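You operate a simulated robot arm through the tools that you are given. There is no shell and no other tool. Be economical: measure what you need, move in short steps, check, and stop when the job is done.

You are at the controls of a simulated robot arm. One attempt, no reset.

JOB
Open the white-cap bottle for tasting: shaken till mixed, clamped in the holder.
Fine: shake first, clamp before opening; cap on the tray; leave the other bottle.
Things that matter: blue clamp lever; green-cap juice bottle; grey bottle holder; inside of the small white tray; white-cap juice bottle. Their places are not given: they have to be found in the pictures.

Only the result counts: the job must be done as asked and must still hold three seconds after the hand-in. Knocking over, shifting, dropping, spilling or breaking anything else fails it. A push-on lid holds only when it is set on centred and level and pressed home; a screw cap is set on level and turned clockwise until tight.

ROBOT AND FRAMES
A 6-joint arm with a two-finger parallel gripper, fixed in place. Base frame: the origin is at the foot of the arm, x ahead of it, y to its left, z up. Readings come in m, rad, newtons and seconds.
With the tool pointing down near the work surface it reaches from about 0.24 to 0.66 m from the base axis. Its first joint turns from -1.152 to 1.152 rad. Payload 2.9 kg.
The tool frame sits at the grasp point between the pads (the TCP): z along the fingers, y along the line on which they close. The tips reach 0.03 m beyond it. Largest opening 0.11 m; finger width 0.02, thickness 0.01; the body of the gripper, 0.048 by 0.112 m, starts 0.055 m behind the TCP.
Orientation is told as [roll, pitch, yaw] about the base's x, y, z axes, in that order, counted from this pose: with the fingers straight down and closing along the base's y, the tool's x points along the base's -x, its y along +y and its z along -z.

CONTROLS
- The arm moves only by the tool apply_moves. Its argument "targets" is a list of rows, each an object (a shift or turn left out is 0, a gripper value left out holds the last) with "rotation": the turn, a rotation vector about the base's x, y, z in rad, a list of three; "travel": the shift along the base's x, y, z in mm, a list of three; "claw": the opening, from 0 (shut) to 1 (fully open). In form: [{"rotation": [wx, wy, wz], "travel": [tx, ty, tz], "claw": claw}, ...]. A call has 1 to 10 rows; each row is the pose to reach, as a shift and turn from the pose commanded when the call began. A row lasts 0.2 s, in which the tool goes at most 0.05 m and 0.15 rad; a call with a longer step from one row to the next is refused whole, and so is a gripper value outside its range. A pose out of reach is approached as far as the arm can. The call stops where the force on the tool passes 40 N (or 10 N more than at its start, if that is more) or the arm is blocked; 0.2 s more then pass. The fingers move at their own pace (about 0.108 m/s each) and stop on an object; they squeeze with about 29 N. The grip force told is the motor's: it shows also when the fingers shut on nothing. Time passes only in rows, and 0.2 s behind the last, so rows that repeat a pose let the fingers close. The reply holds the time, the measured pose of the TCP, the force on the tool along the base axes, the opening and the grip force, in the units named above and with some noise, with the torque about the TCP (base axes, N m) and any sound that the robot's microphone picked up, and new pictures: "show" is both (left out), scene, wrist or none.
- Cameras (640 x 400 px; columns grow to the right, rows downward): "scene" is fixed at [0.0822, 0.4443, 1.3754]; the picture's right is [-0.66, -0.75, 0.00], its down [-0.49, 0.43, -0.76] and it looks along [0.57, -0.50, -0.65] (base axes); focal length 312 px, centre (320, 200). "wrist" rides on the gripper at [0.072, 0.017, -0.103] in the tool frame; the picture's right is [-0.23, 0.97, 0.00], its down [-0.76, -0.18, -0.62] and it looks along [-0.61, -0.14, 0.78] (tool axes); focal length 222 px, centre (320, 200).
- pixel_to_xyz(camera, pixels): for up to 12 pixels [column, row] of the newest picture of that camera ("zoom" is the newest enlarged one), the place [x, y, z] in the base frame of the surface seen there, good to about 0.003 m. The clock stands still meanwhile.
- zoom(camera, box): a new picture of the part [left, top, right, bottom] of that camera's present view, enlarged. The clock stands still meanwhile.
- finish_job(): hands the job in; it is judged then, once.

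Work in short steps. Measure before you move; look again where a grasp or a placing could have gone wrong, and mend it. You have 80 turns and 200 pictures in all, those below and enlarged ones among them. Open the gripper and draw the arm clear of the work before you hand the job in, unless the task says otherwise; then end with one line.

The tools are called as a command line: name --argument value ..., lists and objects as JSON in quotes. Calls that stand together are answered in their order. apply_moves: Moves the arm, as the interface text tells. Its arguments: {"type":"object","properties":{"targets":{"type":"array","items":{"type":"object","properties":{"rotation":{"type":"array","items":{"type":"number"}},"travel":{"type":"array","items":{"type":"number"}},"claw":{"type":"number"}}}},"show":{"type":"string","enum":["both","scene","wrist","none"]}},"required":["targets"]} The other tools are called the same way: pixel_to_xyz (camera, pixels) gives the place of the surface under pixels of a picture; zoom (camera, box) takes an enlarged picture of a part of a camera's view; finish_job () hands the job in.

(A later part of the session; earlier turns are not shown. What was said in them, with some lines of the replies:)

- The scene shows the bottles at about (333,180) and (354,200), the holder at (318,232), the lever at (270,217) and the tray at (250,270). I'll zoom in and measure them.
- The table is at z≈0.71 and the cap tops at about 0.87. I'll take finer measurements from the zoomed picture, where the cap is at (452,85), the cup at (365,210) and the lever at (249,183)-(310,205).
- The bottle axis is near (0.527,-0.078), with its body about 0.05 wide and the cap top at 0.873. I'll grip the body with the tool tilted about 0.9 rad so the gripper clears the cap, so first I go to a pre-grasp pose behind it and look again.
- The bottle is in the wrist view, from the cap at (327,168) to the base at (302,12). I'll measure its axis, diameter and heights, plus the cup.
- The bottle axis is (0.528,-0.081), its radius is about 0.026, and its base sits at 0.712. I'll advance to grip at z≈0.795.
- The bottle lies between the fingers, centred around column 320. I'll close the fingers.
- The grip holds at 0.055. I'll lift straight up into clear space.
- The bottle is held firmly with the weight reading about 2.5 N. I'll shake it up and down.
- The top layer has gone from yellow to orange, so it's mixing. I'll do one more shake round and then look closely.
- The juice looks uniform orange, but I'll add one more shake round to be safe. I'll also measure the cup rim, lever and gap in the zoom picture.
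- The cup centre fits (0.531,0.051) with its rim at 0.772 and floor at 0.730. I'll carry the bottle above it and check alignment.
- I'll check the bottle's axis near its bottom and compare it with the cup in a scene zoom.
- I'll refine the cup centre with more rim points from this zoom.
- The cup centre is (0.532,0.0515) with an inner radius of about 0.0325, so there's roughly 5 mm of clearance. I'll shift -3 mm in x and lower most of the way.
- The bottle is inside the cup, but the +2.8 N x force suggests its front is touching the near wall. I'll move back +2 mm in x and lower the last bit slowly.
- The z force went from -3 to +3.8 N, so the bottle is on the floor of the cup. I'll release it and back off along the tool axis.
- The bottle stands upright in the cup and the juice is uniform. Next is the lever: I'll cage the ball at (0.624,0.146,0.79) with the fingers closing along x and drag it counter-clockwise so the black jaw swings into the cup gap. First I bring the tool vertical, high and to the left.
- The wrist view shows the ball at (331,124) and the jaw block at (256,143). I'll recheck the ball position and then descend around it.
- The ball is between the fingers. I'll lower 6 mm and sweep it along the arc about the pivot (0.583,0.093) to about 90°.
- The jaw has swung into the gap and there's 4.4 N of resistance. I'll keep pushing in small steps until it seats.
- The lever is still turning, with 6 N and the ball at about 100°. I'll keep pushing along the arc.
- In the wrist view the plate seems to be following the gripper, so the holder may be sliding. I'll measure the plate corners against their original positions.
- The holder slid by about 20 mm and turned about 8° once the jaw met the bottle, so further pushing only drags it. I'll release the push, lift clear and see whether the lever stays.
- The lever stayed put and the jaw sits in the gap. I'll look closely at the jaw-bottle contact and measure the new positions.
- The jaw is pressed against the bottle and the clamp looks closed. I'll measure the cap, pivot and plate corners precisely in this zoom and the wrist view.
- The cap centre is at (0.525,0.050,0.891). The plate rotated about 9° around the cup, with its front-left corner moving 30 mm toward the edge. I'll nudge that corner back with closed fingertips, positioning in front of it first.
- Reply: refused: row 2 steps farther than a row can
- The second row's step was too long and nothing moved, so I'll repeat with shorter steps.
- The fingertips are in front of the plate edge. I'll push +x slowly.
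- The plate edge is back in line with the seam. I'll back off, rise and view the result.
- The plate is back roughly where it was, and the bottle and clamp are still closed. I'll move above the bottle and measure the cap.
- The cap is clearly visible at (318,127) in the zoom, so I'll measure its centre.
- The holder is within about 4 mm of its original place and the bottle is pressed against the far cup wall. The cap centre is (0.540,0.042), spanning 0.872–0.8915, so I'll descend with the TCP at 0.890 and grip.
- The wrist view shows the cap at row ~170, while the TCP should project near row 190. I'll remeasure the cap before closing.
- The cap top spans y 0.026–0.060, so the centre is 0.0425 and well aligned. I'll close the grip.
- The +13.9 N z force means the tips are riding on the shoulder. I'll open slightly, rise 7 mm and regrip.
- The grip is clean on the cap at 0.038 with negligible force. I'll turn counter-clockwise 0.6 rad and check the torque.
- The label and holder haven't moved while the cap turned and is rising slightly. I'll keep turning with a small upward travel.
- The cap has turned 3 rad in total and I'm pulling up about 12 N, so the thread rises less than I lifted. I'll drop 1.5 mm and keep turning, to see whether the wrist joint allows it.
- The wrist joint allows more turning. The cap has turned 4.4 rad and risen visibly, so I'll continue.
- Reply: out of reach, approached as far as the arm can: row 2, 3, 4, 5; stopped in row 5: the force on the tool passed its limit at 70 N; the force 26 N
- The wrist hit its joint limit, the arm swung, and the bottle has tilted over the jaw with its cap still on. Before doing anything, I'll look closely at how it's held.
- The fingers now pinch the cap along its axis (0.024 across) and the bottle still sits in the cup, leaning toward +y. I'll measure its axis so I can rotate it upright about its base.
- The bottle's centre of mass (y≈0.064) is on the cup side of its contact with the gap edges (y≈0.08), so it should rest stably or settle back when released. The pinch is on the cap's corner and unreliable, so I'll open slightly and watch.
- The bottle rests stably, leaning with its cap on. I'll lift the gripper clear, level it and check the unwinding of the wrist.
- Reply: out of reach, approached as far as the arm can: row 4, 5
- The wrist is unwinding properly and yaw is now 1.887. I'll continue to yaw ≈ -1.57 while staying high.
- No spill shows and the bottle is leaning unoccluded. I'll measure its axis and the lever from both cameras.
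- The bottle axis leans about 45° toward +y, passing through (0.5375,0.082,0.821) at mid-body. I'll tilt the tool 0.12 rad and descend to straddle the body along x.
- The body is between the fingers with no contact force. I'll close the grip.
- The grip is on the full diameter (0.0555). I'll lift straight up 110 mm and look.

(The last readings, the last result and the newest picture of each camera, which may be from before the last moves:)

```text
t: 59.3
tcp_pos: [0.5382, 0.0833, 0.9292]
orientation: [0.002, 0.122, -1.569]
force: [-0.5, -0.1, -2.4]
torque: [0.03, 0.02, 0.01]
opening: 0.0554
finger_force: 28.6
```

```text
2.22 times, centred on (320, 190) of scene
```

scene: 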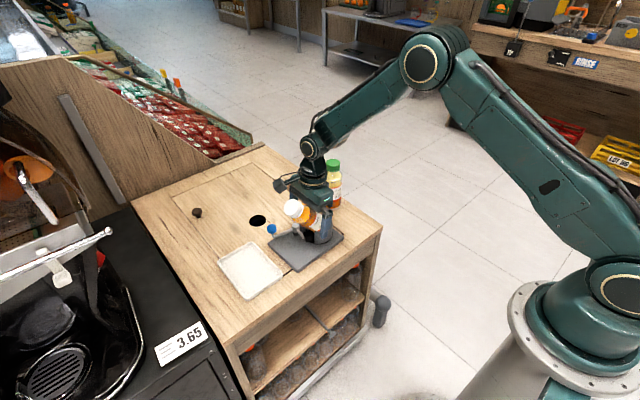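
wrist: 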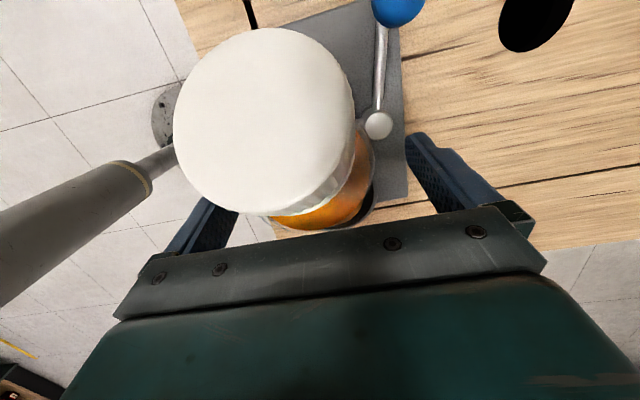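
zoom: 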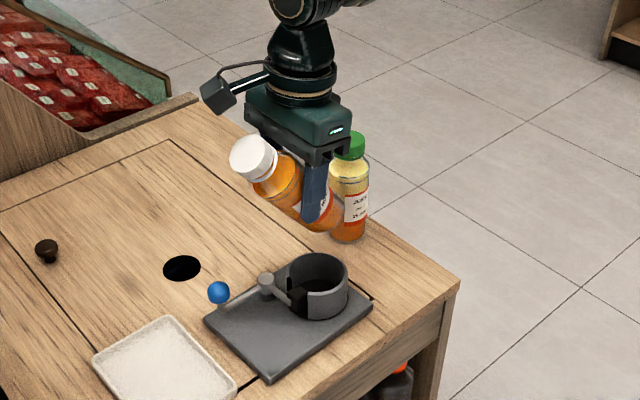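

The bottle is free with its weight unchanged and the plate is dry. I'll rotate it upright about +x while rising a little.

apply_moves --targets '[{"rotation": [0.12, 0, 0], "travel": [0, 0, 8]}, {"rotation": [0.24, 0, 0], "travel": [0, 0, 16]}, {"rotation": [0.36, 0, 0], "travel": [0, 0, 24]}, {"rotation": [0.48, 0, 0], "travel": [0, 0, 30]}, {"rotation": [0.6, 0, 0], "travel": [0, 0, 30]}, {"rotation": [0.7, 0, 0], "travel": [0, 0, 30]}, {"rotation": [0.78, 0, 0], "travel": [0, 0, 30]}, {"rotation": [0.78, 0, 0], "travel": [0, 0, 30]}]'

zoom --camera "scene" --box '[250, 100, 390, 280]'

```text
t: 61.1
tcp_pos: [0.5374, 0.0834, 0.961]
orientation: [0.004, 0.904, -1.566]
force: [-0.6, 0.0, -2.9]
torque: [-0.03, -0.01, -0.04]
opening: 0.0556
finger_force: 28.9
```

scene: 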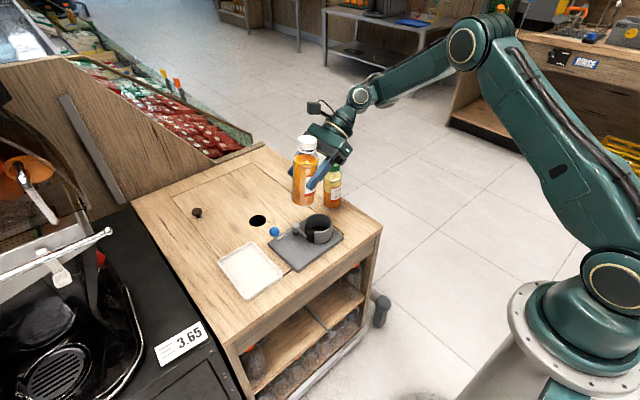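
wrist: 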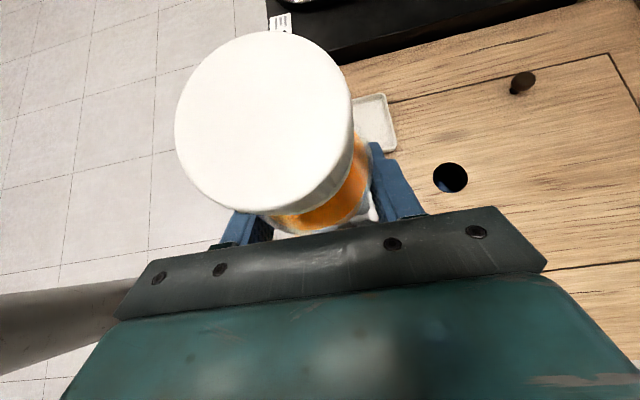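

```text
2.22 times, centred on (320, 190) of scene
```

zoom: 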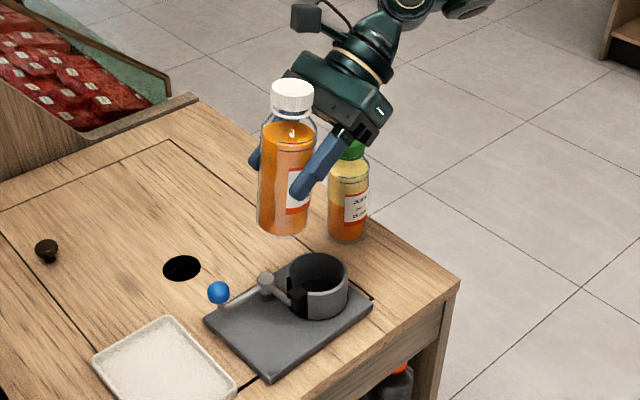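

The bottle looks upright, so I'll measure the cap plane, axis and base to check the tilt. I'll also re-measure the cup and jaw.

pixel_to_xyz --camera "zoom" --pixels '[[292, 87], [275, 90], [310, 90], [292, 80], [292, 98], [270, 155], [270, 215], [285, 145], [283, 225], [297, 296], [268, 277], [219, 290]]'

pixel_to_xyz --camera "wrist" --pixels '[[265, 45], [265, 200], [190, 120], [345, 110], [265, 120]]'

zoom --camera "scene" --box '[290, 130, 330, 210]'

zoom --camera "scene" --box '[260, 200, 350, 280]'

```text
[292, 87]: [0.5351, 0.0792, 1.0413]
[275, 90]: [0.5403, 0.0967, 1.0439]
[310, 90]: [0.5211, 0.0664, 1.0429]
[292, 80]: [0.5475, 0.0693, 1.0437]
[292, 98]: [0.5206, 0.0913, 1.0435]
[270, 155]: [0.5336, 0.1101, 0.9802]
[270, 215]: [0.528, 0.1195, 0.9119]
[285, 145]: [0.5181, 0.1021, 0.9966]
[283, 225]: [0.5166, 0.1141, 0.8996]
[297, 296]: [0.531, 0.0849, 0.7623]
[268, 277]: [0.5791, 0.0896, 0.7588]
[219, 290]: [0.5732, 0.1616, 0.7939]
```

```text
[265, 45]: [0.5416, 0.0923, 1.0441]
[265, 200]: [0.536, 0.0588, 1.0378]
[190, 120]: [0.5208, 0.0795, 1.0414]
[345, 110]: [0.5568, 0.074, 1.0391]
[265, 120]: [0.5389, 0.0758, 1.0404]
```

```text
5.00 times, centred on (310, 170) of scene
```

zoom: 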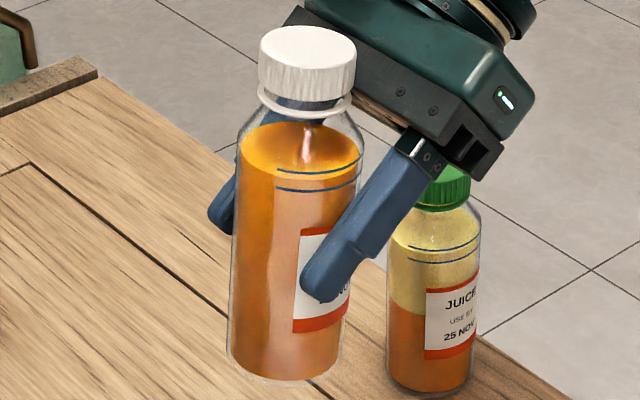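

```text
5.00 times, centred on (305, 240) of scene
```

zoom: 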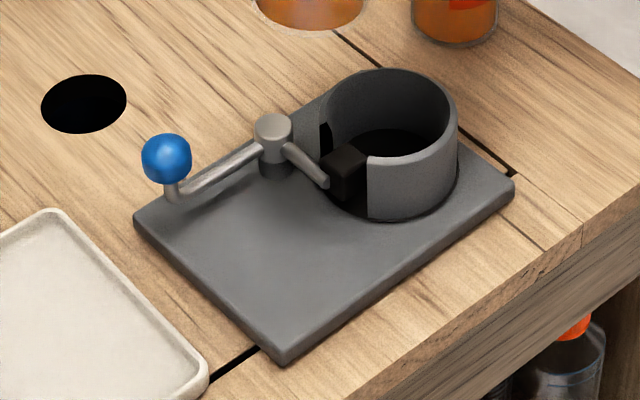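

The bottle is over-rotated by about 0.13 rad, and the jaw has come back into the cup at its clamped angle. I'll straighten the bottle and re-measure the cup rim, jaw and ball.

pixel_to_xyz --camera "zoom" --pixels '[[455, 112], [430, 80], [390, 71], [350, 82], [329, 105], [373, 159], [400, 159], [432, 145], [345, 155], [272, 125], [166, 145], [166, 165]]'

apply_moves --targets '[{"rotation": [-0.07, 0, 0]}, {"rotation": [-0.14, 0, 0]}, {"rotation": [-0.14, 0, 0]}]' --show "scene"

zoom --camera "scene" --box '[280, 120, 340, 220]'

```text
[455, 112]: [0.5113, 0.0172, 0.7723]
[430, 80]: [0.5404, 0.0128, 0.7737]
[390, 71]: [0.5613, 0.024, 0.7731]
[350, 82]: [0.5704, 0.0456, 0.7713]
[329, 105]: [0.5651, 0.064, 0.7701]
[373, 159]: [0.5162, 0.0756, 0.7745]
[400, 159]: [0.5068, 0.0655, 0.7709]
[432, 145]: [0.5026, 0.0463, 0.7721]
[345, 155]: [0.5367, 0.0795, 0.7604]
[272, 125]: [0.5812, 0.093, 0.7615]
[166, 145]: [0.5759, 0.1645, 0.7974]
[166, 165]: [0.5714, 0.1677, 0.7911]
```

```text
t: 61.9
tcp_pos: [0.5379, 0.0836, 0.9607]
orientation: [0.006, 0.761, -1.565]
force: [0.8, 0.2, -2.8]
torque: [0.01, 0.02, -0.02]
opening: 0.0555
finger_force: 28.4
```

scene: 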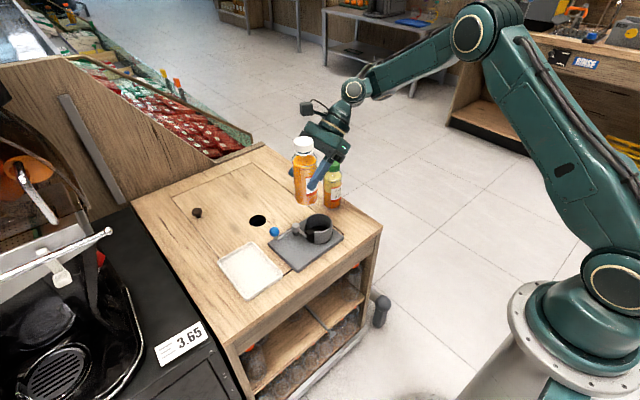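

```text
4.00 times, centred on (310, 170) of scene
```

zoom: 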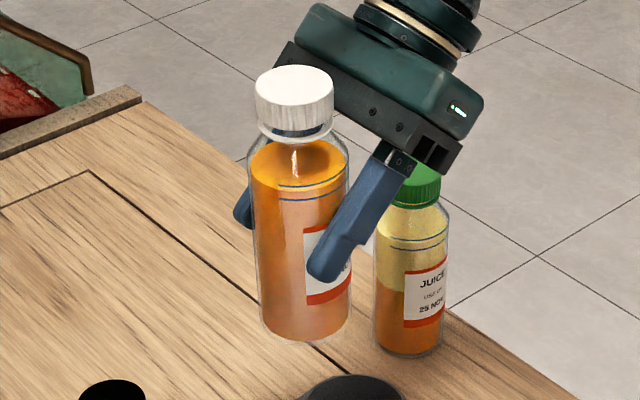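

The cup centre is now (0.5365,0.047) and the jaw face is at y≈0.070, so the lever must be opened a little to reinsert. I'll check the bottle's verticality.

pixel_to_xyz --camera "zoom" --pixels '[[270, 190], [275, 250], [280, 310], [272, 320], [280, 330], [262, 80], [325, 80], [295, 70], [292, 95], [295, 84], [262, 200], [266, 300]]'

```text
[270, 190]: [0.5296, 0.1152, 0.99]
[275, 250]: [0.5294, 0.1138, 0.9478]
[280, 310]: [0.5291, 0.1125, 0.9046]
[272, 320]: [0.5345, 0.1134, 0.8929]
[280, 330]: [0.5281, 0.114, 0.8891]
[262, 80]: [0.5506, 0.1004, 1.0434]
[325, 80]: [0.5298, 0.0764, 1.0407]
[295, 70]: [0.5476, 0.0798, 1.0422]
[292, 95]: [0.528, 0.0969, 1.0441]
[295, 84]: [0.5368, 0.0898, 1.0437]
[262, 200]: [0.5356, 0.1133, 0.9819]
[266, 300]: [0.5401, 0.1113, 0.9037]
```

The bottle is vertical, with its base about 0.079 below the TCP. I'll move it beside the lever ball on the -x side and low, ready to push the ball open in +x with the bottle's lower wall.

apply_moves --targets '[{"travel": [-8, 35, 0]}, {"travel": [-18, 76, 0]}, {"travel": [-18, 76, -35]}, {"travel": [-18, 76, -70]}, {"travel": [-18, 76, -90]}, {"travel": [-18, 76, -103]}, {"travel": [-18, 76, -103]}]'

zoom --camera "scene" --box '[250, 170, 350, 280]'

```text
t: 63.5
tcp_pos: [0.519, 0.1588, 0.8574]
orientation: [0.004, 0.76, -1.566]
force: [0.8, 1.2, -2.5]
torque: [-0.03, -0.03, 0.01]
opening: 0.0554
finger_force: 28.8
```

scene: 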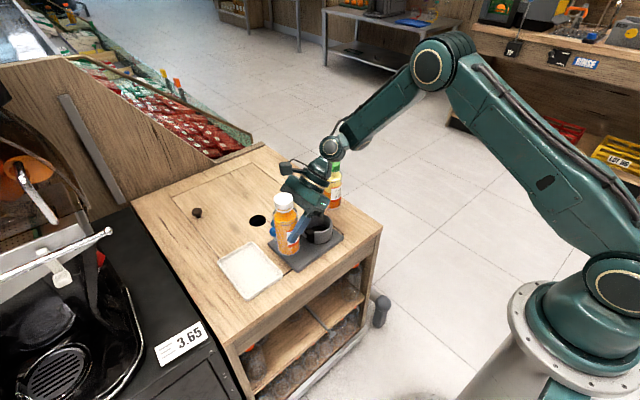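
wrist: 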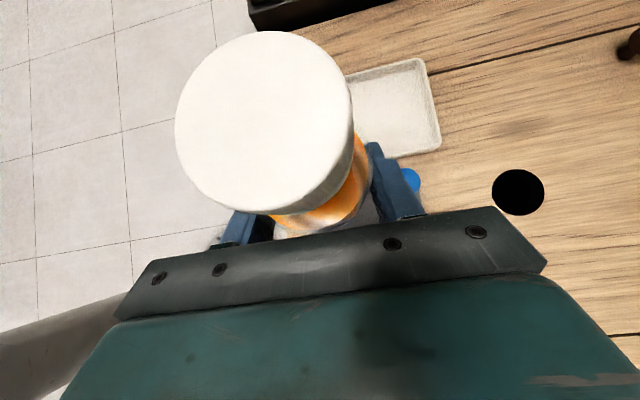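

```text
3.64 times, centred on (300, 225) of scene
```

zoom: 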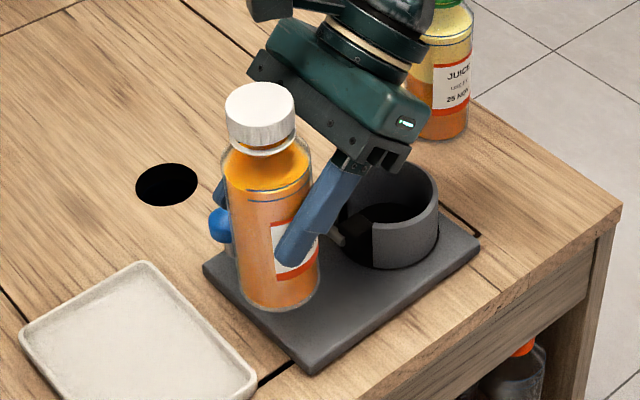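

It's in position with the ball just beyond the bottle. I'll push +x 46 mm slowly along the arc.

apply_moves --targets '[{"travel": [8, 0, 0]}, {"travel": [16, 0, 0]}, {"travel": [23, 0, 0]}, {"travel": [30, 0, 0]}, {"travel": [37, -1, 0]}, {"travel": [44, -2, 0]}, {"travel": [48, -3, 0]}]' --show "none"

zoom --camera "scene" --box '[250, 170, 350, 280]'

```text
t: 65.1
tcp_pos: [0.567, 0.156, 0.8572]
orientation: [0.007, 0.761, -1.567]
force: [0.6, 0.5, -2.6]
torque: [-0.01, 0.0, 0.03]
opening: 0.0554
finger_force: 29.2
```

```text
3.64 times, centred on (300, 225) of scene
```

zoom: 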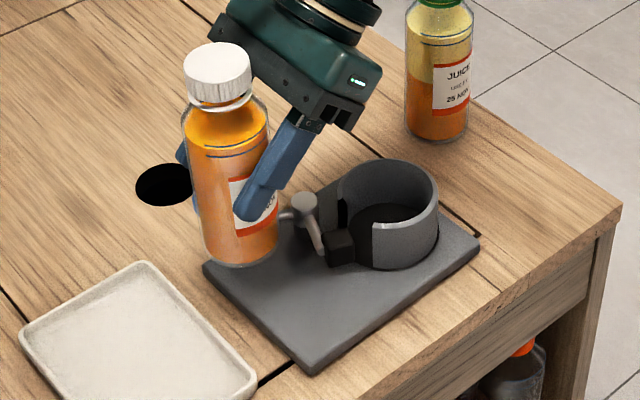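

The jaw has swung out of the cup and the plate hasn't moved. I'll back off, lift and carry the bottle above the cup.

apply_moves --targets '[{"travel": [-8, 0, 0]}, {"travel": [-10, 0, 30]}, {"travel": [-12, 0, 60]}, {"travel": [-18, -35, 60]}, {"travel": [-25, -75, 60]}, {"travel": [-31.5, -112.5, 60]}, {"travel": [-31.5, -112.5, 60]}]' --show "none"

zoom --camera "scene" --box '[260, 130, 360, 270]'

```text
t: 66.7
tcp_pos: [0.5363, 0.0433, 0.917]
orientation: [0.004, 0.761, -1.567]
force: [0.8, -0.1, -3.4]
torque: [-0.02, -0.02, 0.02]
opening: 0.0553
finger_force: 29.7
```

```text
2.86 times, centred on (310, 200) of scene
```

zoom: 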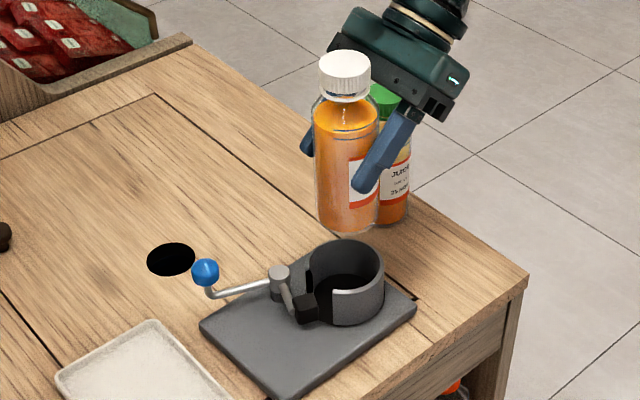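

I'll re-measure the bottle axis and the cup rim from this view before lowering.

pixel_to_xyz --camera "zoom" --pixels '[[319, 64], [371, 64], [345, 52], [345, 76], [345, 64], [317, 180], [335, 160], [335, 215], [382, 262], [345, 243], [308, 265], [350, 290]]'

zoom --camera "scene" --box '[295, 195, 345, 255]'

```text
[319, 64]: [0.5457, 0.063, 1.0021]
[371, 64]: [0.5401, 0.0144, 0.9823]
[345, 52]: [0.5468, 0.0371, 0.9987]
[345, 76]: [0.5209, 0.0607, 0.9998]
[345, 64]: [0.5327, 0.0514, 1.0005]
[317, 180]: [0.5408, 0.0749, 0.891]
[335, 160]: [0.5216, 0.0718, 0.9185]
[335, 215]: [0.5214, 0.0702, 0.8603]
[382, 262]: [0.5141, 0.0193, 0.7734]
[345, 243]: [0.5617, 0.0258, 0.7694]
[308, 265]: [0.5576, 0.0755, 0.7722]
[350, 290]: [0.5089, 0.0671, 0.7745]
```

```text
6.67 times, centred on (320, 225) of scene
```

zoom: 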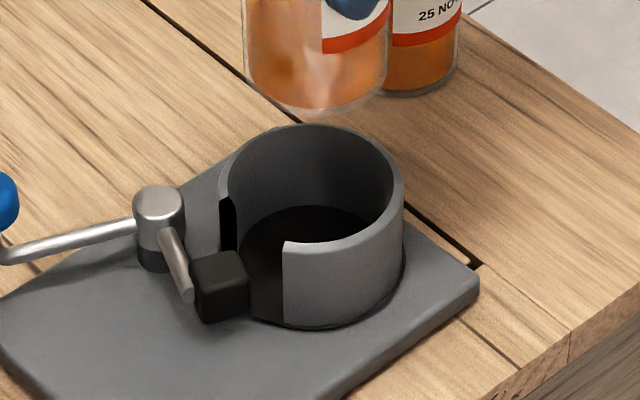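

The bottle axis is (0.5335,0.049) and the cup centre (0.536,0.047), so I'll shift (+2.5,-2) mm and lower it.

apply_moves --targets '[{"travel": [2.5, -2, -20]}, {"travel": [2.5, -2, -45]}, {"travel": [2.5, -2, -65]}, {"travel": [2.5, -2, -80]}, {"travel": [2.5, -2, -90]}, {"travel": [2.5, -2, -98]}]' --show "none"

zoom --camera "scene" --box '[260, 150, 360, 270]'

```text
t: 68.1
tcp_pos: [0.5394, 0.0422, 0.8201]
orientation: [0.005, 0.76, -1.568]
force: [0.1, 0.0, -2.4]
torque: [-0.01, -0.01, 0.01]
opening: 0.0552
finger_force: 28.7
```

```text
3.33 times, centred on (310, 210) of scene
```

zoom: 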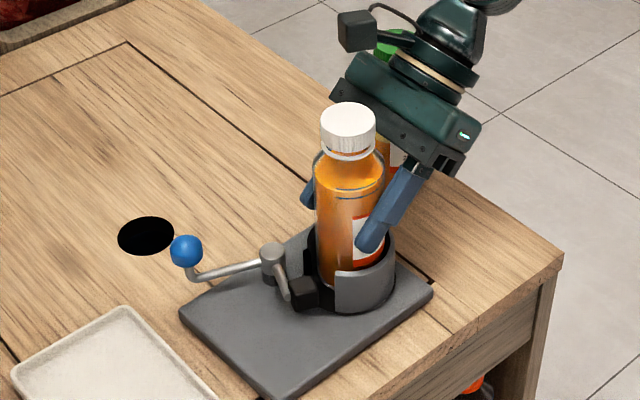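

It's going in without contact. I'll lower the rest slowly until it touches the floor of the cup.

apply_moves --targets '[{"travel": [0, 0, -4]}, {"travel": [0, 0, -7]}, {"travel": [0, 0, -9.5]}, {"travel": [0, 0, -11]}, {"travel": [0, 0, -11]}]' --show "none"

```text
t: 69.3
tcp_pos: [0.5391, 0.0407, 0.8099]
orientation: [0.009, 0.763, -1.562]
force: [-0.3, -2.3, 17.8]
torque: [0.21, 0.3, 0.15]
opening: 0.0556
finger_force: 28.8
```

It's bottomed out at 17.8 N. I'll release, back off a little along the tool axis, then go up.

apply_moves --targets '[{"claw": 0.7}, {"claw": 0.7}, {"travel": [0, -14, 15]}, {"travel": [0, -28, 32]}, {"travel": [0, -35, 70]}, {"travel": [0, -38, 115]}, {"travel": [0, -38, 160]}]'

zoom --camera "scene" --box '[260, 140, 360, 260]'

```text
t: 70.9
tcp_pos: [0.5383, 0.0043, 0.9708]
orientation: [0.002, 0.763, -1.567]
force: [0.0, 0.1, 0.0]
torque: [0.01, 0.03, 0.0]
opening: 0.0769
finger_force: 0.0
```

scene: 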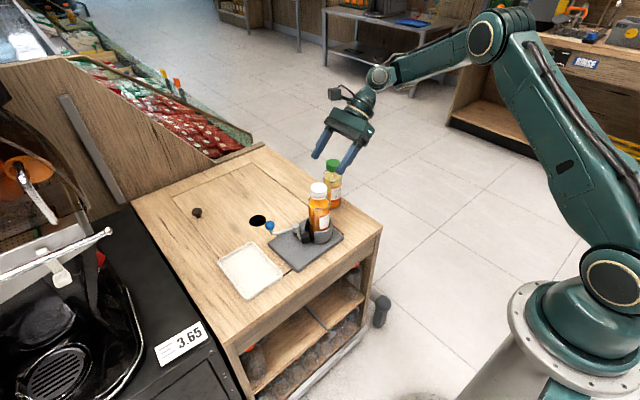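
wrist: 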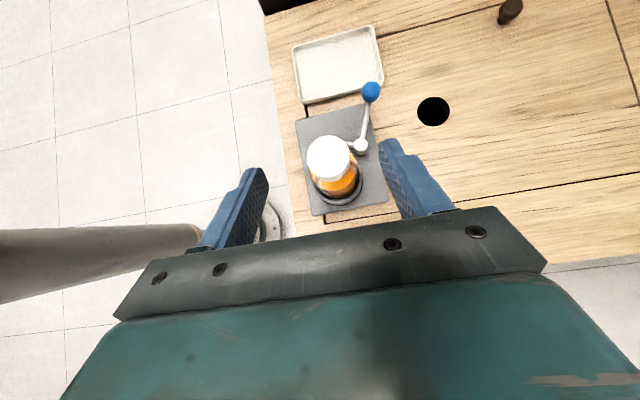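

```text
3.33 times, centred on (310, 200) of scene
```

zoom: 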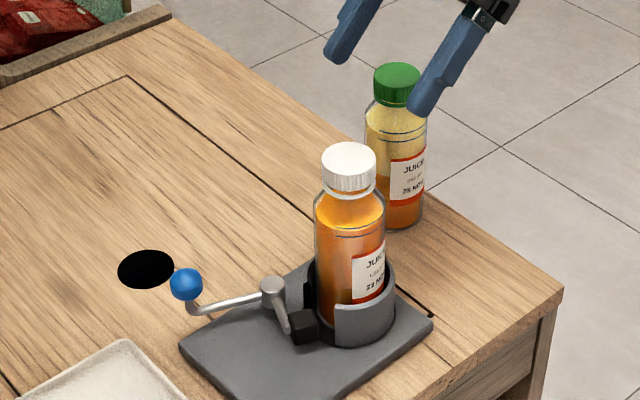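

The bottle is upright in the cup again and nothing spilled. Next I'll re-clamp, so I measure the ball and pivot, then level the tool and move above the ball.

pixel_to_xyz --camera "zoom" --pixels '[[186, 275], [186, 285], [272, 283], [304, 320], [349, 150], [323, 158], [375, 158], [347, 175]]'

apply_moves --targets '[{"travel": [15, 15, 10], "rotation": [-0.11, 0, 0], "claw": 0.45}, {"travel": [30, 40, 10], "rotation": [-0.22, 0, 0]}, {"travel": [45, 65, 10], "rotation": [-0.33, 0, 0]}, {"travel": [58, 90, 10], "rotation": [-0.44, 0, 0]}, {"travel": [66, 115, 10], "rotation": [-0.55, 0, 0]}, {"travel": [66, 135, 5], "rotation": [-0.66, 0, 0]}, {"travel": [66, 153, -20], "rotation": [-0.762, 0, 0]}, {"travel": [66, 153, -50], "rotation": [-0.762, 0, 0]}]'

```text
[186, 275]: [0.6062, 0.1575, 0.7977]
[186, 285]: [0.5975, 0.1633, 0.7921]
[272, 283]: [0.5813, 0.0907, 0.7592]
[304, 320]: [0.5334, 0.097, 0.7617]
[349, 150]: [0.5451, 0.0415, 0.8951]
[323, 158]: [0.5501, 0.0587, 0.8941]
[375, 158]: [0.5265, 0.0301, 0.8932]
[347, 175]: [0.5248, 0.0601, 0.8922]
```

```text
t: 72.7
tcp_pos: [0.6046, 0.1585, 0.918]
orientation: [0.002, 0.0, -1.567]
force: [-0.3, 0.8, -0.2]
torque: [0.0, -0.04, -0.03]
opening: 0.0496
finger_force: 0.0
```

scene: 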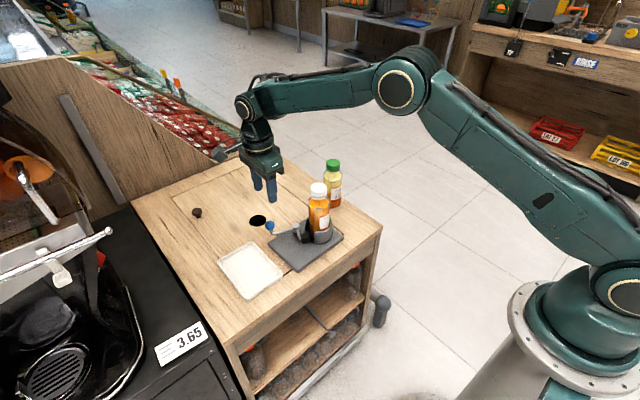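
wrist: 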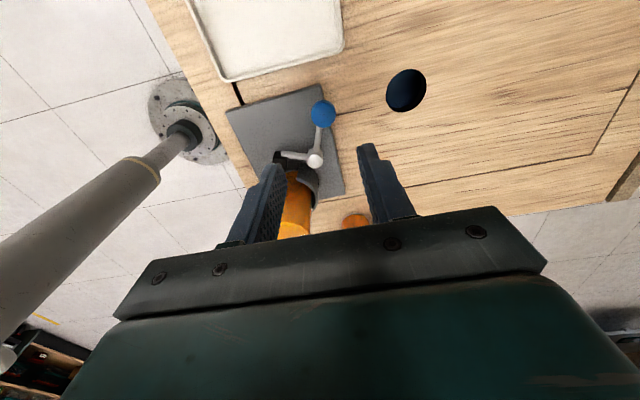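

The ball is directly below the fingers, so I'll descend around it and sweep -x toward the clamped angle.

apply_moves --targets '[{"travel": [0, 1, -40]}, {"travel": [0, 1, -80]}, {"travel": [0, 1, -105]}, {"travel": [0, 1, -115]}, {"travel": [-10, 2, -115]}, {"travel": [-18, 3, -115]}, {"travel": [-26, 4, -115]}, {"travel": [-32, 5, -115]}, {"travel": [-36, 5, -115]}]' --show "wrist"

zoom --camera "scene" --box '[250, 160, 350, 270]'

```text
t: 74.7
tcp_pos: [0.5708, 0.1619, 0.8036]
orientation: [0.006, 0.002, -1.568]
force: [9.1, 0.4, 1.2]
torque: [0.09, -0.27, -0.02]
opening: 0.0538
finger_force: 5.0
```

wrist: 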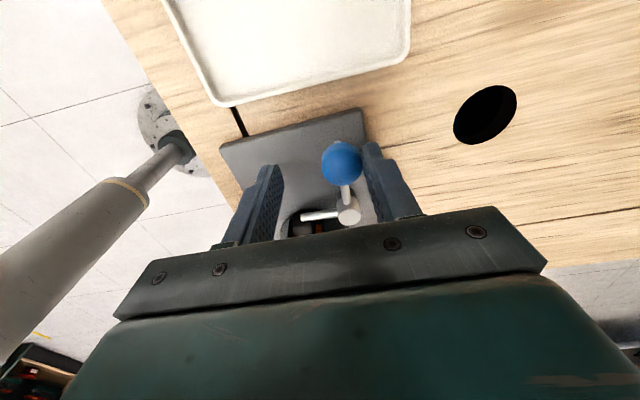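

```text
3.64 times, centred on (300, 215) of scene
```

zoom: 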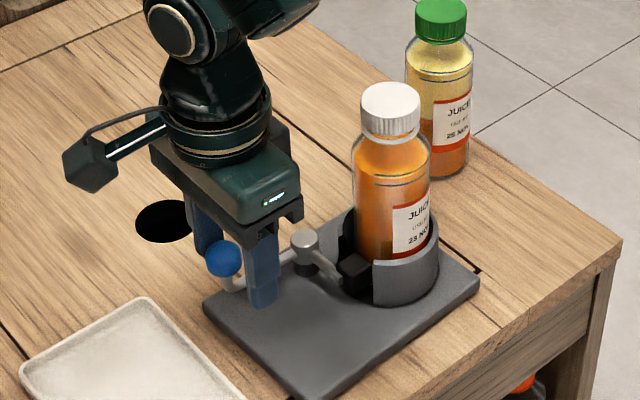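

There's 9 N of resistance with the jaw on the bottle and the plate still in place. I'll press 2 mm more, then back off and lift.

apply_moves --targets '[{"travel": [-2, 0, 0]}, {"travel": [-2, 0, 0]}, {"travel": [8, 0, 0]}, {"travel": [10, 0, 20]}, {"travel": [10, 5, 60]}, {"travel": [10, 15, 105]}, {"travel": [10, 30, 150]}, {"travel": [0, 30, 190]}]'

zoom --camera "scene" --box '[260, 150, 360, 270]'

```text
t: 76.5
tcp_pos: [0.5695, 0.1936, 0.9948]
orientation: [0.0, 0.0, -1.568]
force: [0.0, -0.1, 0.2]
torque: [0.0, -0.02, 0.0]
opening: 0.0496
finger_force: 0.0
```

scene: 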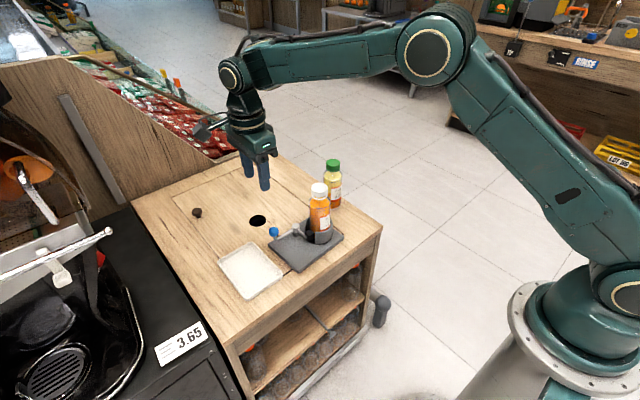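
wrist: 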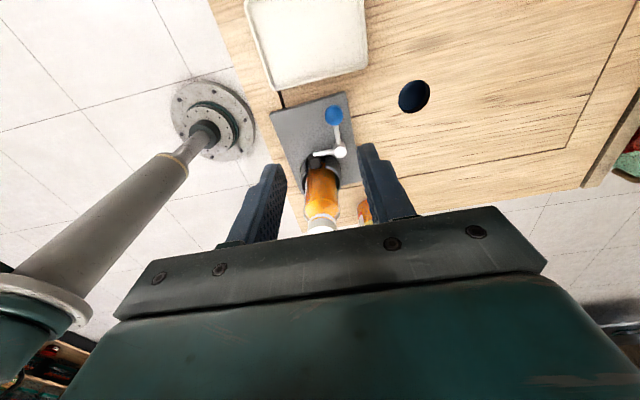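

```text
3.33 times, centred on (310, 210) of scene
```

zoom: 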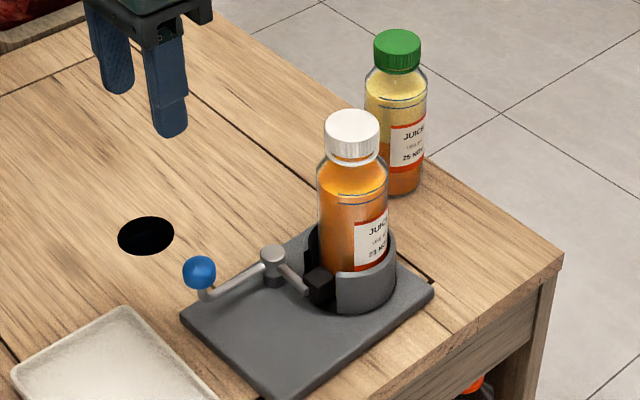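

It's clamped again and the cap is visible, so I'll measure the cap position and move above it.

pixel_to_xyz --camera "zoom" --pixels '[[326, 124], [378, 124], [352, 113], [351, 136], [352, 124], [352, 155], [200, 268], [273, 255], [320, 280], [200, 275]]'

apply_moves --targets '[{"travel": [-8, -40, 10], "claw": 0.6}, {"travel": [-16, -80, 10]}, {"travel": [-24, -115, 10]}, {"travel": [-28, -148, 10]}, {"travel": [-28, -148, 10]}]' --show "wrist"

pixel_to_xyz --camera "wrist" --pixels '[[332, 120], [320, 120], [340, 120], [332, 105], [332, 140]]'

```text
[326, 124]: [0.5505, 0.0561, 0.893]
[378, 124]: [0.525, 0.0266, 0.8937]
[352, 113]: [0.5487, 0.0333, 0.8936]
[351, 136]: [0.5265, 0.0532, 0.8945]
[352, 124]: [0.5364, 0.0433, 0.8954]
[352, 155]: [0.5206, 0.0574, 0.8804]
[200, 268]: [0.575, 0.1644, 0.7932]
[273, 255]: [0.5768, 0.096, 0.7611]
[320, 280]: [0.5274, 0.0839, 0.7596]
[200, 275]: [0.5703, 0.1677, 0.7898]
```

```text
t: 77.7
tcp_pos: [0.5416, 0.0443, 1.005]
orientation: [0.0, -0.001, -1.569]
force: [0.3, -0.1, -0.3]
torque: [0.01, -0.02, 0.01]
opening: 0.0658
finger_force: 0.1
```

wrist: 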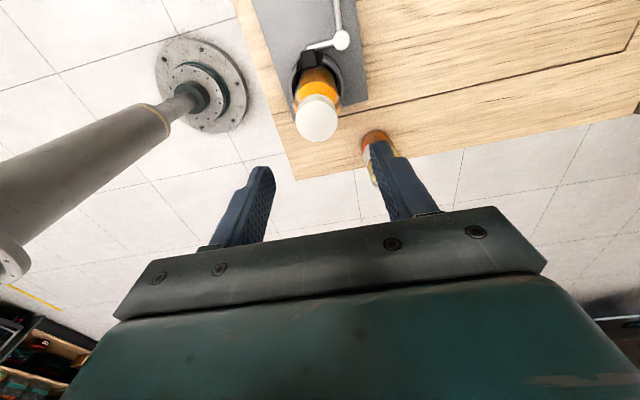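

```text
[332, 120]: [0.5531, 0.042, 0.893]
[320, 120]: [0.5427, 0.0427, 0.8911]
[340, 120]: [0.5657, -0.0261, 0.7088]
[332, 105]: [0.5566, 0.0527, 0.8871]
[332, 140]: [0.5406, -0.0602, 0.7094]
```

The cap centre is (0.538,0.0425) with its top at 0.8935. I'll descend to TCP z 0.900 and grip it.

apply_moves --targets '[{"travel": [-3.5, -1.8, -40]}, {"travel": [-3.5, -1.8, -80]}, {"travel": [-3.5, -1.8, -105]}, {"travel": [-3.5, -1.8, -105]}, {"travel": [-3.5, -1.8, -105], "claw": 0}, {"travel": [-3.5, -1.8, -105], "claw": 0}, {"travel": [-3.5, -1.8, -105], "claw": 0}]' --show "wrist"

```text
t: 79.3
tcp_pos: [0.538, 0.0423, 0.899]
orientation: [0.002, 0.0, -1.567]
force: [0.8, 0.1, -0.5]
torque: [-0.02, 0.01, 0.0]
opening: 0.0381
finger_force: 28.7
```

wrist: 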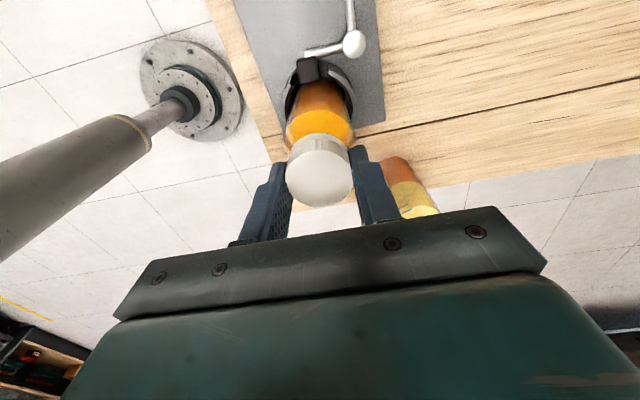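

The grip is clean with no side load. I'll turn counter-clockwise 1.4 rad with a slight rise, staying well short of the wrist limit.

apply_moves --targets '[{"rotation": [0, 0, 0.14], "travel": [0, 0, 0.1]}, {"rotation": [0, 0, 0.28], "travel": [0, 0, 0.2]}, {"rotation": [0, 0, 0.42], "travel": [0, 0, 0.3]}, {"rotation": [0, 0, 0.56], "travel": [0, 0, 0.4]}, {"rotation": [0, 0, 0.7], "travel": [0, 0, 0.5]}, {"rotation": [0, 0, 0.84], "travel": [0, 0, 0.6]}, {"rotation": [0, 0, 0.98], "travel": [0, 0, 0.7]}, {"rotation": [0, 0, 1.12], "travel": [0, 0, 0.8]}, {"rotation": [0, 0, 1.26], "travel": [0, 0, 0.9]}, {"rotation": [0, 0, 1.4], "travel": [0, 0, 1.0]}]' --show "none"

zoom --camera "scene" --box '[280, 150, 360, 260]'

```text
t: 81.5
tcp_pos: [0.5359, 0.042, 0.9006]
orientation: [0.002, -0.001, -0.164]
force: [2.3, 1.9, 0.0]
torque: [0.01, -0.08, -0.03]
opening: 0.0384
finger_force: 29.1
```

```text
3.64 times, centred on (320, 205) of scene
```

zoom: 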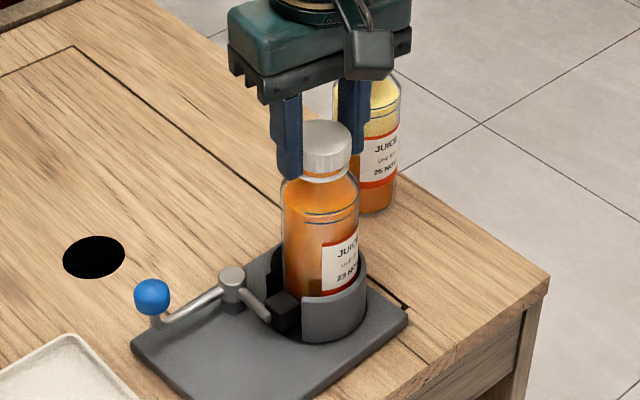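

Forces are low and the bottle and label are still. I'll turn another 1.4 rad, to yaw 1.24.

apply_moves --targets '[{"rotation": [0, 0, 0.14], "travel": [0, 0, 0.2]}, {"rotation": [0, 0, 0.28], "travel": [0, 0, 0.4]}, {"rotation": [0, 0, 0.42], "travel": [0, 0, 0.6]}, {"rotation": [0, 0, 0.56], "travel": [0, 0, 0.8]}, {"rotation": [0, 0, 0.7], "travel": [0, 0, 1.0]}, {"rotation": [0, 0, 0.84], "travel": [0, 0, 1.1]}, {"rotation": [0, 0, 0.98], "travel": [0, 0, 1.2]}, {"rotation": [0, 0, 1.12], "travel": [0, 0, 1.3]}, {"rotation": [0, 0, 1.26], "travel": [0, 0, 1.4]}, {"rotation": [0, 0, 1.4], "travel": [0, 0, 1.5]}]' --show "none"

zoom --camera "scene" --box '[280, 150, 360, 260]'

```text
t: 83.7
tcp_pos: [0.5366, 0.0423, 0.9009]
orientation: [0.002, 0.0, 1.235]
force: [-0.2, 3.0, -0.2]
torque: [0.08, -0.02, -0.01]
opening: 0.0385
finger_force: 28.8
```

```text
3.64 times, centred on (320, 205) of scene
```

zoom: 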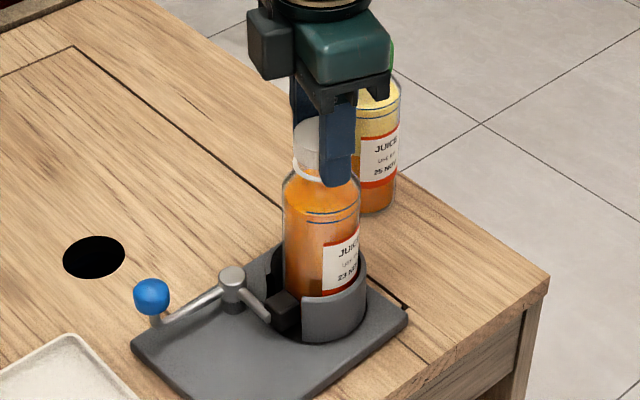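

The cap has turned about 7.2 rad in total and there's no vertical load, so it may already be free. I'll test with a gentle 4 mm lift.

apply_moves --targets '[{"travel": [0, 0, 1.5]}, {"travel": [0, 0, 3]}, {"travel": [0, 0, 4]}]' --show "none"

zoom --camera "scene" --box '[290, 160, 350, 230]'

```text
t: 84.5
tcp_pos: [0.5369, 0.0419, 0.906]
orientation: [0.001, 0.0, 1.233]
force: [0.1, 1.6, -0.9]
torque: [-0.01, -0.01, -0.01]
opening: 0.0384
finger_force: 28.9
```

```text
5.71 times, centred on (320, 195) of scene
```

zoom: 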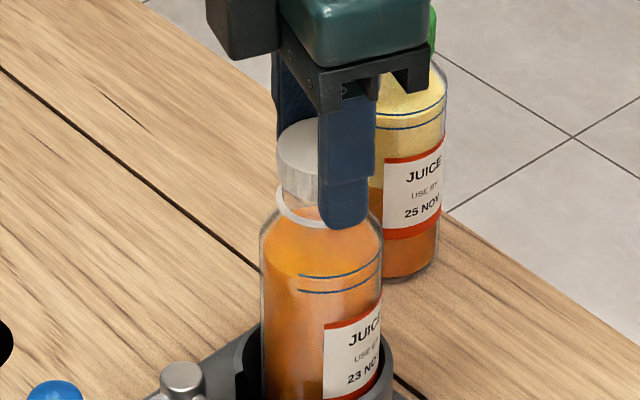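

The cap lifts with only 0.9 N, separating from the neck ring. I'll raise it well clear and check.

apply_moves --targets '[{"travel": [0, 0, 5]}, {"travel": [0, 0, 12]}, {"travel": [0, 0, 25]}, {"travel": [0, 0, 50]}, {"travel": [0, 0, 80]}]'

zoom --camera "scene" --box '[220, 130, 360, 310]'

```text
t: 85.7
tcp_pos: [0.5368, 0.0423, 0.9858]
orientation: [0.002, -0.001, 1.232]
force: [-0.5, 0.4, 0.0]
torque: [-0.02, 0.0, 0.02]
opening: 0.0382
finger_force: 29.3
```

scene: 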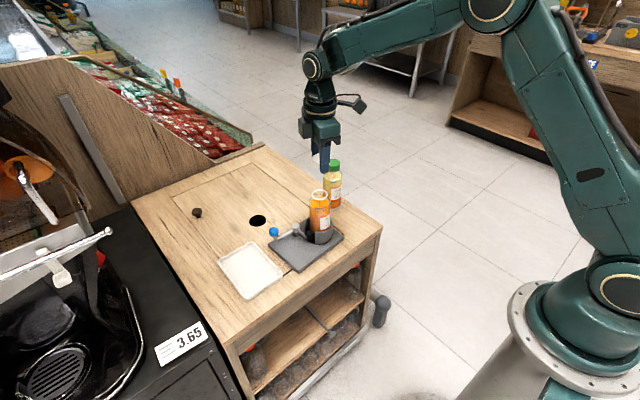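
wrist: 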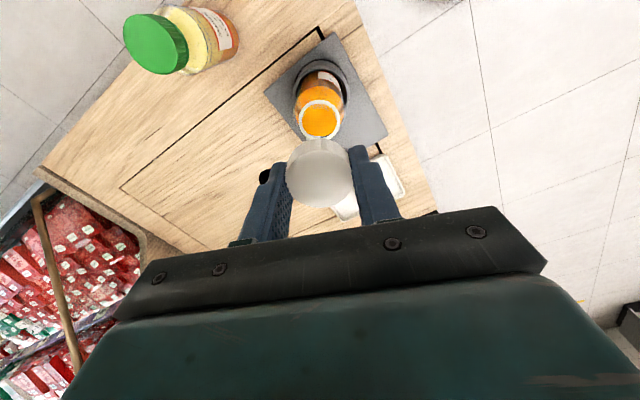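

```text
2.22 times, centred on (290, 220) of scene
```

zoom: 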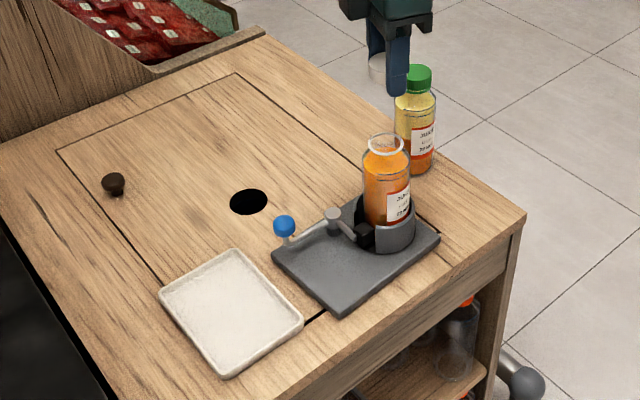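

The bottle is open and still clamped, and the cap is in the gripper. I'll carry it high over the tray centre at (0.567,0.260) and descend partway.

apply_moves --targets '[{"travel": [5, 40, 0]}, {"travel": [10, 82, 0]}, {"travel": [16, 125, 0]}, {"travel": [23, 170, 0]}, {"travel": [30, 217, 0]}, {"travel": [30, 217, -45]}, {"travel": [30, 217, -90]}, {"travel": [30, 217, -135]}, {"travel": [30, 217, -180]}, {"travel": [30, 217, -205]}]'

zoom --camera "scene" --box '[200, 180, 340, 310]'

```text
t: 87.9
tcp_pos: [0.5676, 0.2595, 0.7809]
orientation: [0.002, -0.001, 1.232]
force: [2.0, -0.6, -0.1]
torque: [-0.01, -0.02, 0.01]
opening: 0.0382
finger_force: 28.9
```

scene: 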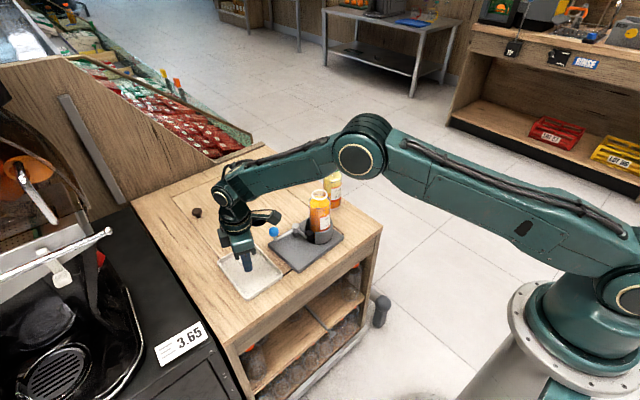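
wrist: 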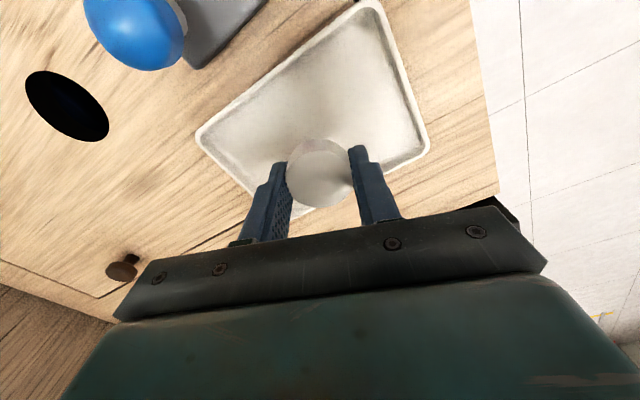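

```text
3.08 times, centred on (270, 245) of scene
```

zoom: 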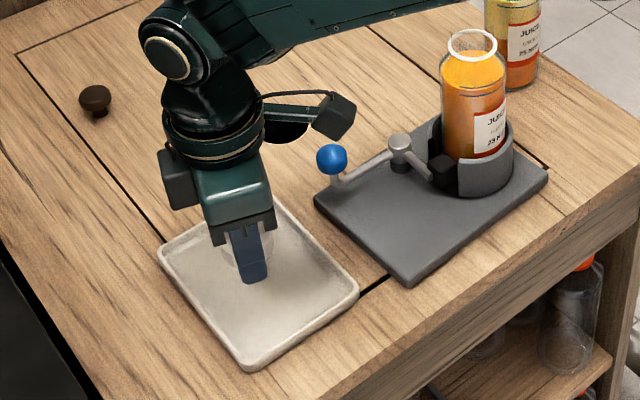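

The cap is over the tray interior and the camera clears the lever ball. I'll lower slowly to just above the tray floor.

apply_moves --targets '[{"travel": [0, 0, -12]}, {"travel": [0, 0, -22]}, {"travel": [0, 0, -29]}, {"travel": [0, 0, -33]}, {"travel": [0, 0, -34]}]' --show "wrist"

```text
t: 89.1
tcp_pos: [0.5673, 0.2594, 0.7471]
orientation: [0.002, 0.0, 1.233]
force: [-0.9, 0.0, 0.2]
torque: [0.01, 0.03, -0.01]
opening: 0.0383
finger_force: 29.1
```

wrist: 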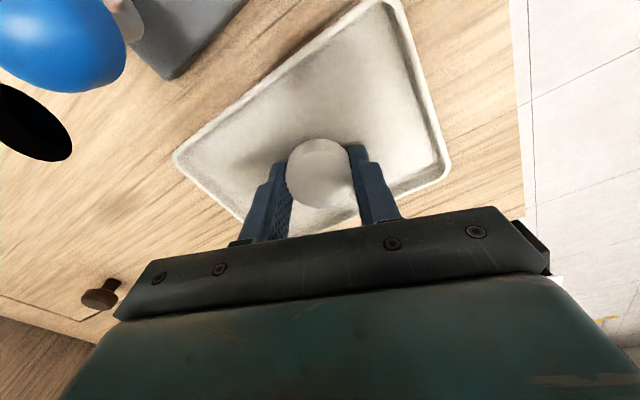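

There's no contact yet, so I'll go 2 mm lower, open gently, then rise straight up.

apply_moves --targets '[{"travel": [0, 0, -2]}, {"travel": [0, 0, -2], "claw": 0.45}, {"travel": [0, 0, -2], "claw": 0.5}, {"travel": [0, 0, 20], "claw": 0.5}, {"travel": [0, 0, 60]}, {"travel": [0, 0, 105]}, {"travel": [0, 0, 150]}, {"travel": [0, 0, 195]}, {"travel": [-20, 20, 235]}]'

zoom --camera "scene" --box '[200, 150, 360, 310]'

```text
t: 91.1
tcp_pos: [0.5479, 0.2795, 0.982]
orientation: [0.002, -0.001, 1.233]
force: [-0.5, -0.2, -0.2]
torque: [-0.01, 0.01, 0.04]
opening: 0.0549
finger_force: 0.0
```

scene: 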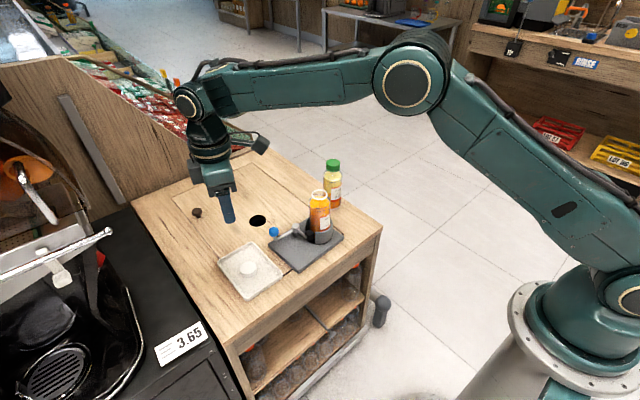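
wrist: 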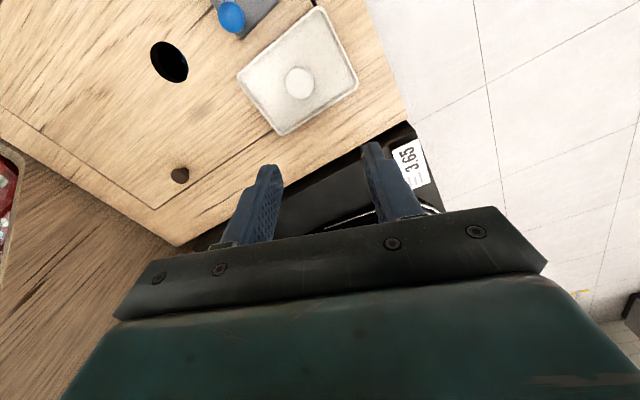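

```text
2.50 times, centred on (280, 230) of scene
```

zoom: 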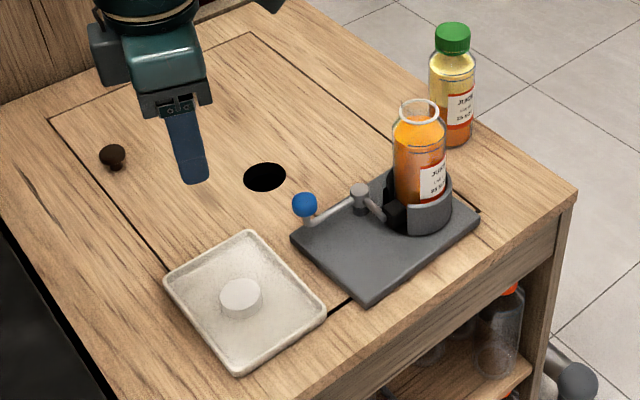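

The cap lies flat in the tray and the bottle is open in the holder. I'll do one last close look at the bottle, jaw and juice.

zoom --camera "scene" --box '[290, 170, 350, 250]'

pixel_to_xyz --camera "zoom" --pixels '[[304, 90], [252, 106], [330, 106], [250, 290], [258, 150], [240, 390], [100, 160], [20, 220]]'

```text
5.00 times, centred on (320, 210) of scene
```

zoom: 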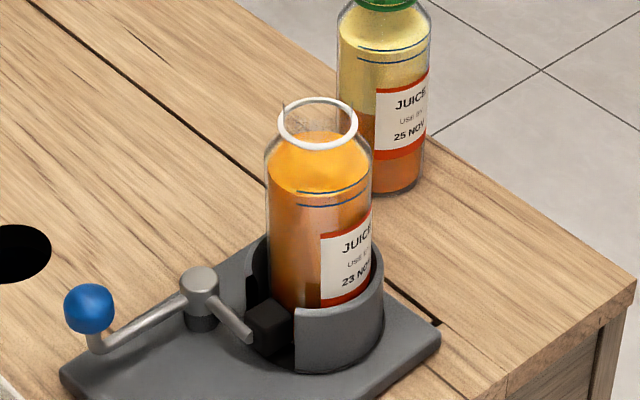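

```text
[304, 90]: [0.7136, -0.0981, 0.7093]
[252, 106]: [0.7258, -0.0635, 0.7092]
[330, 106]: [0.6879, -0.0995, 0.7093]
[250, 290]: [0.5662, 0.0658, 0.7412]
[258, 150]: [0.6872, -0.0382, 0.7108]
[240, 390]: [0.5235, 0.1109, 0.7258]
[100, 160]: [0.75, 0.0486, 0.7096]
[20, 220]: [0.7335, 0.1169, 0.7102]
```

The juice is uniformly orange, the jaw is on the bottle, the cap is in the tray, the green-cap bottle is untouched, and the gripper is open and clear. I'm handing the job in.

finish_job

```text
The job is handed in.
```

The white-cap bottle is shaken, clamped in the holder and open, with its cap lying flat on the tray and the green-cap bottle untouched. During unscrewing the bottle tipped over in the holder with its cap on; I saw no spill, and I reseated and reclamped it before taking the cap off. The holder also slid about 2–3 cm; I pushed it back, and it ended within about 5 mm of where it started.
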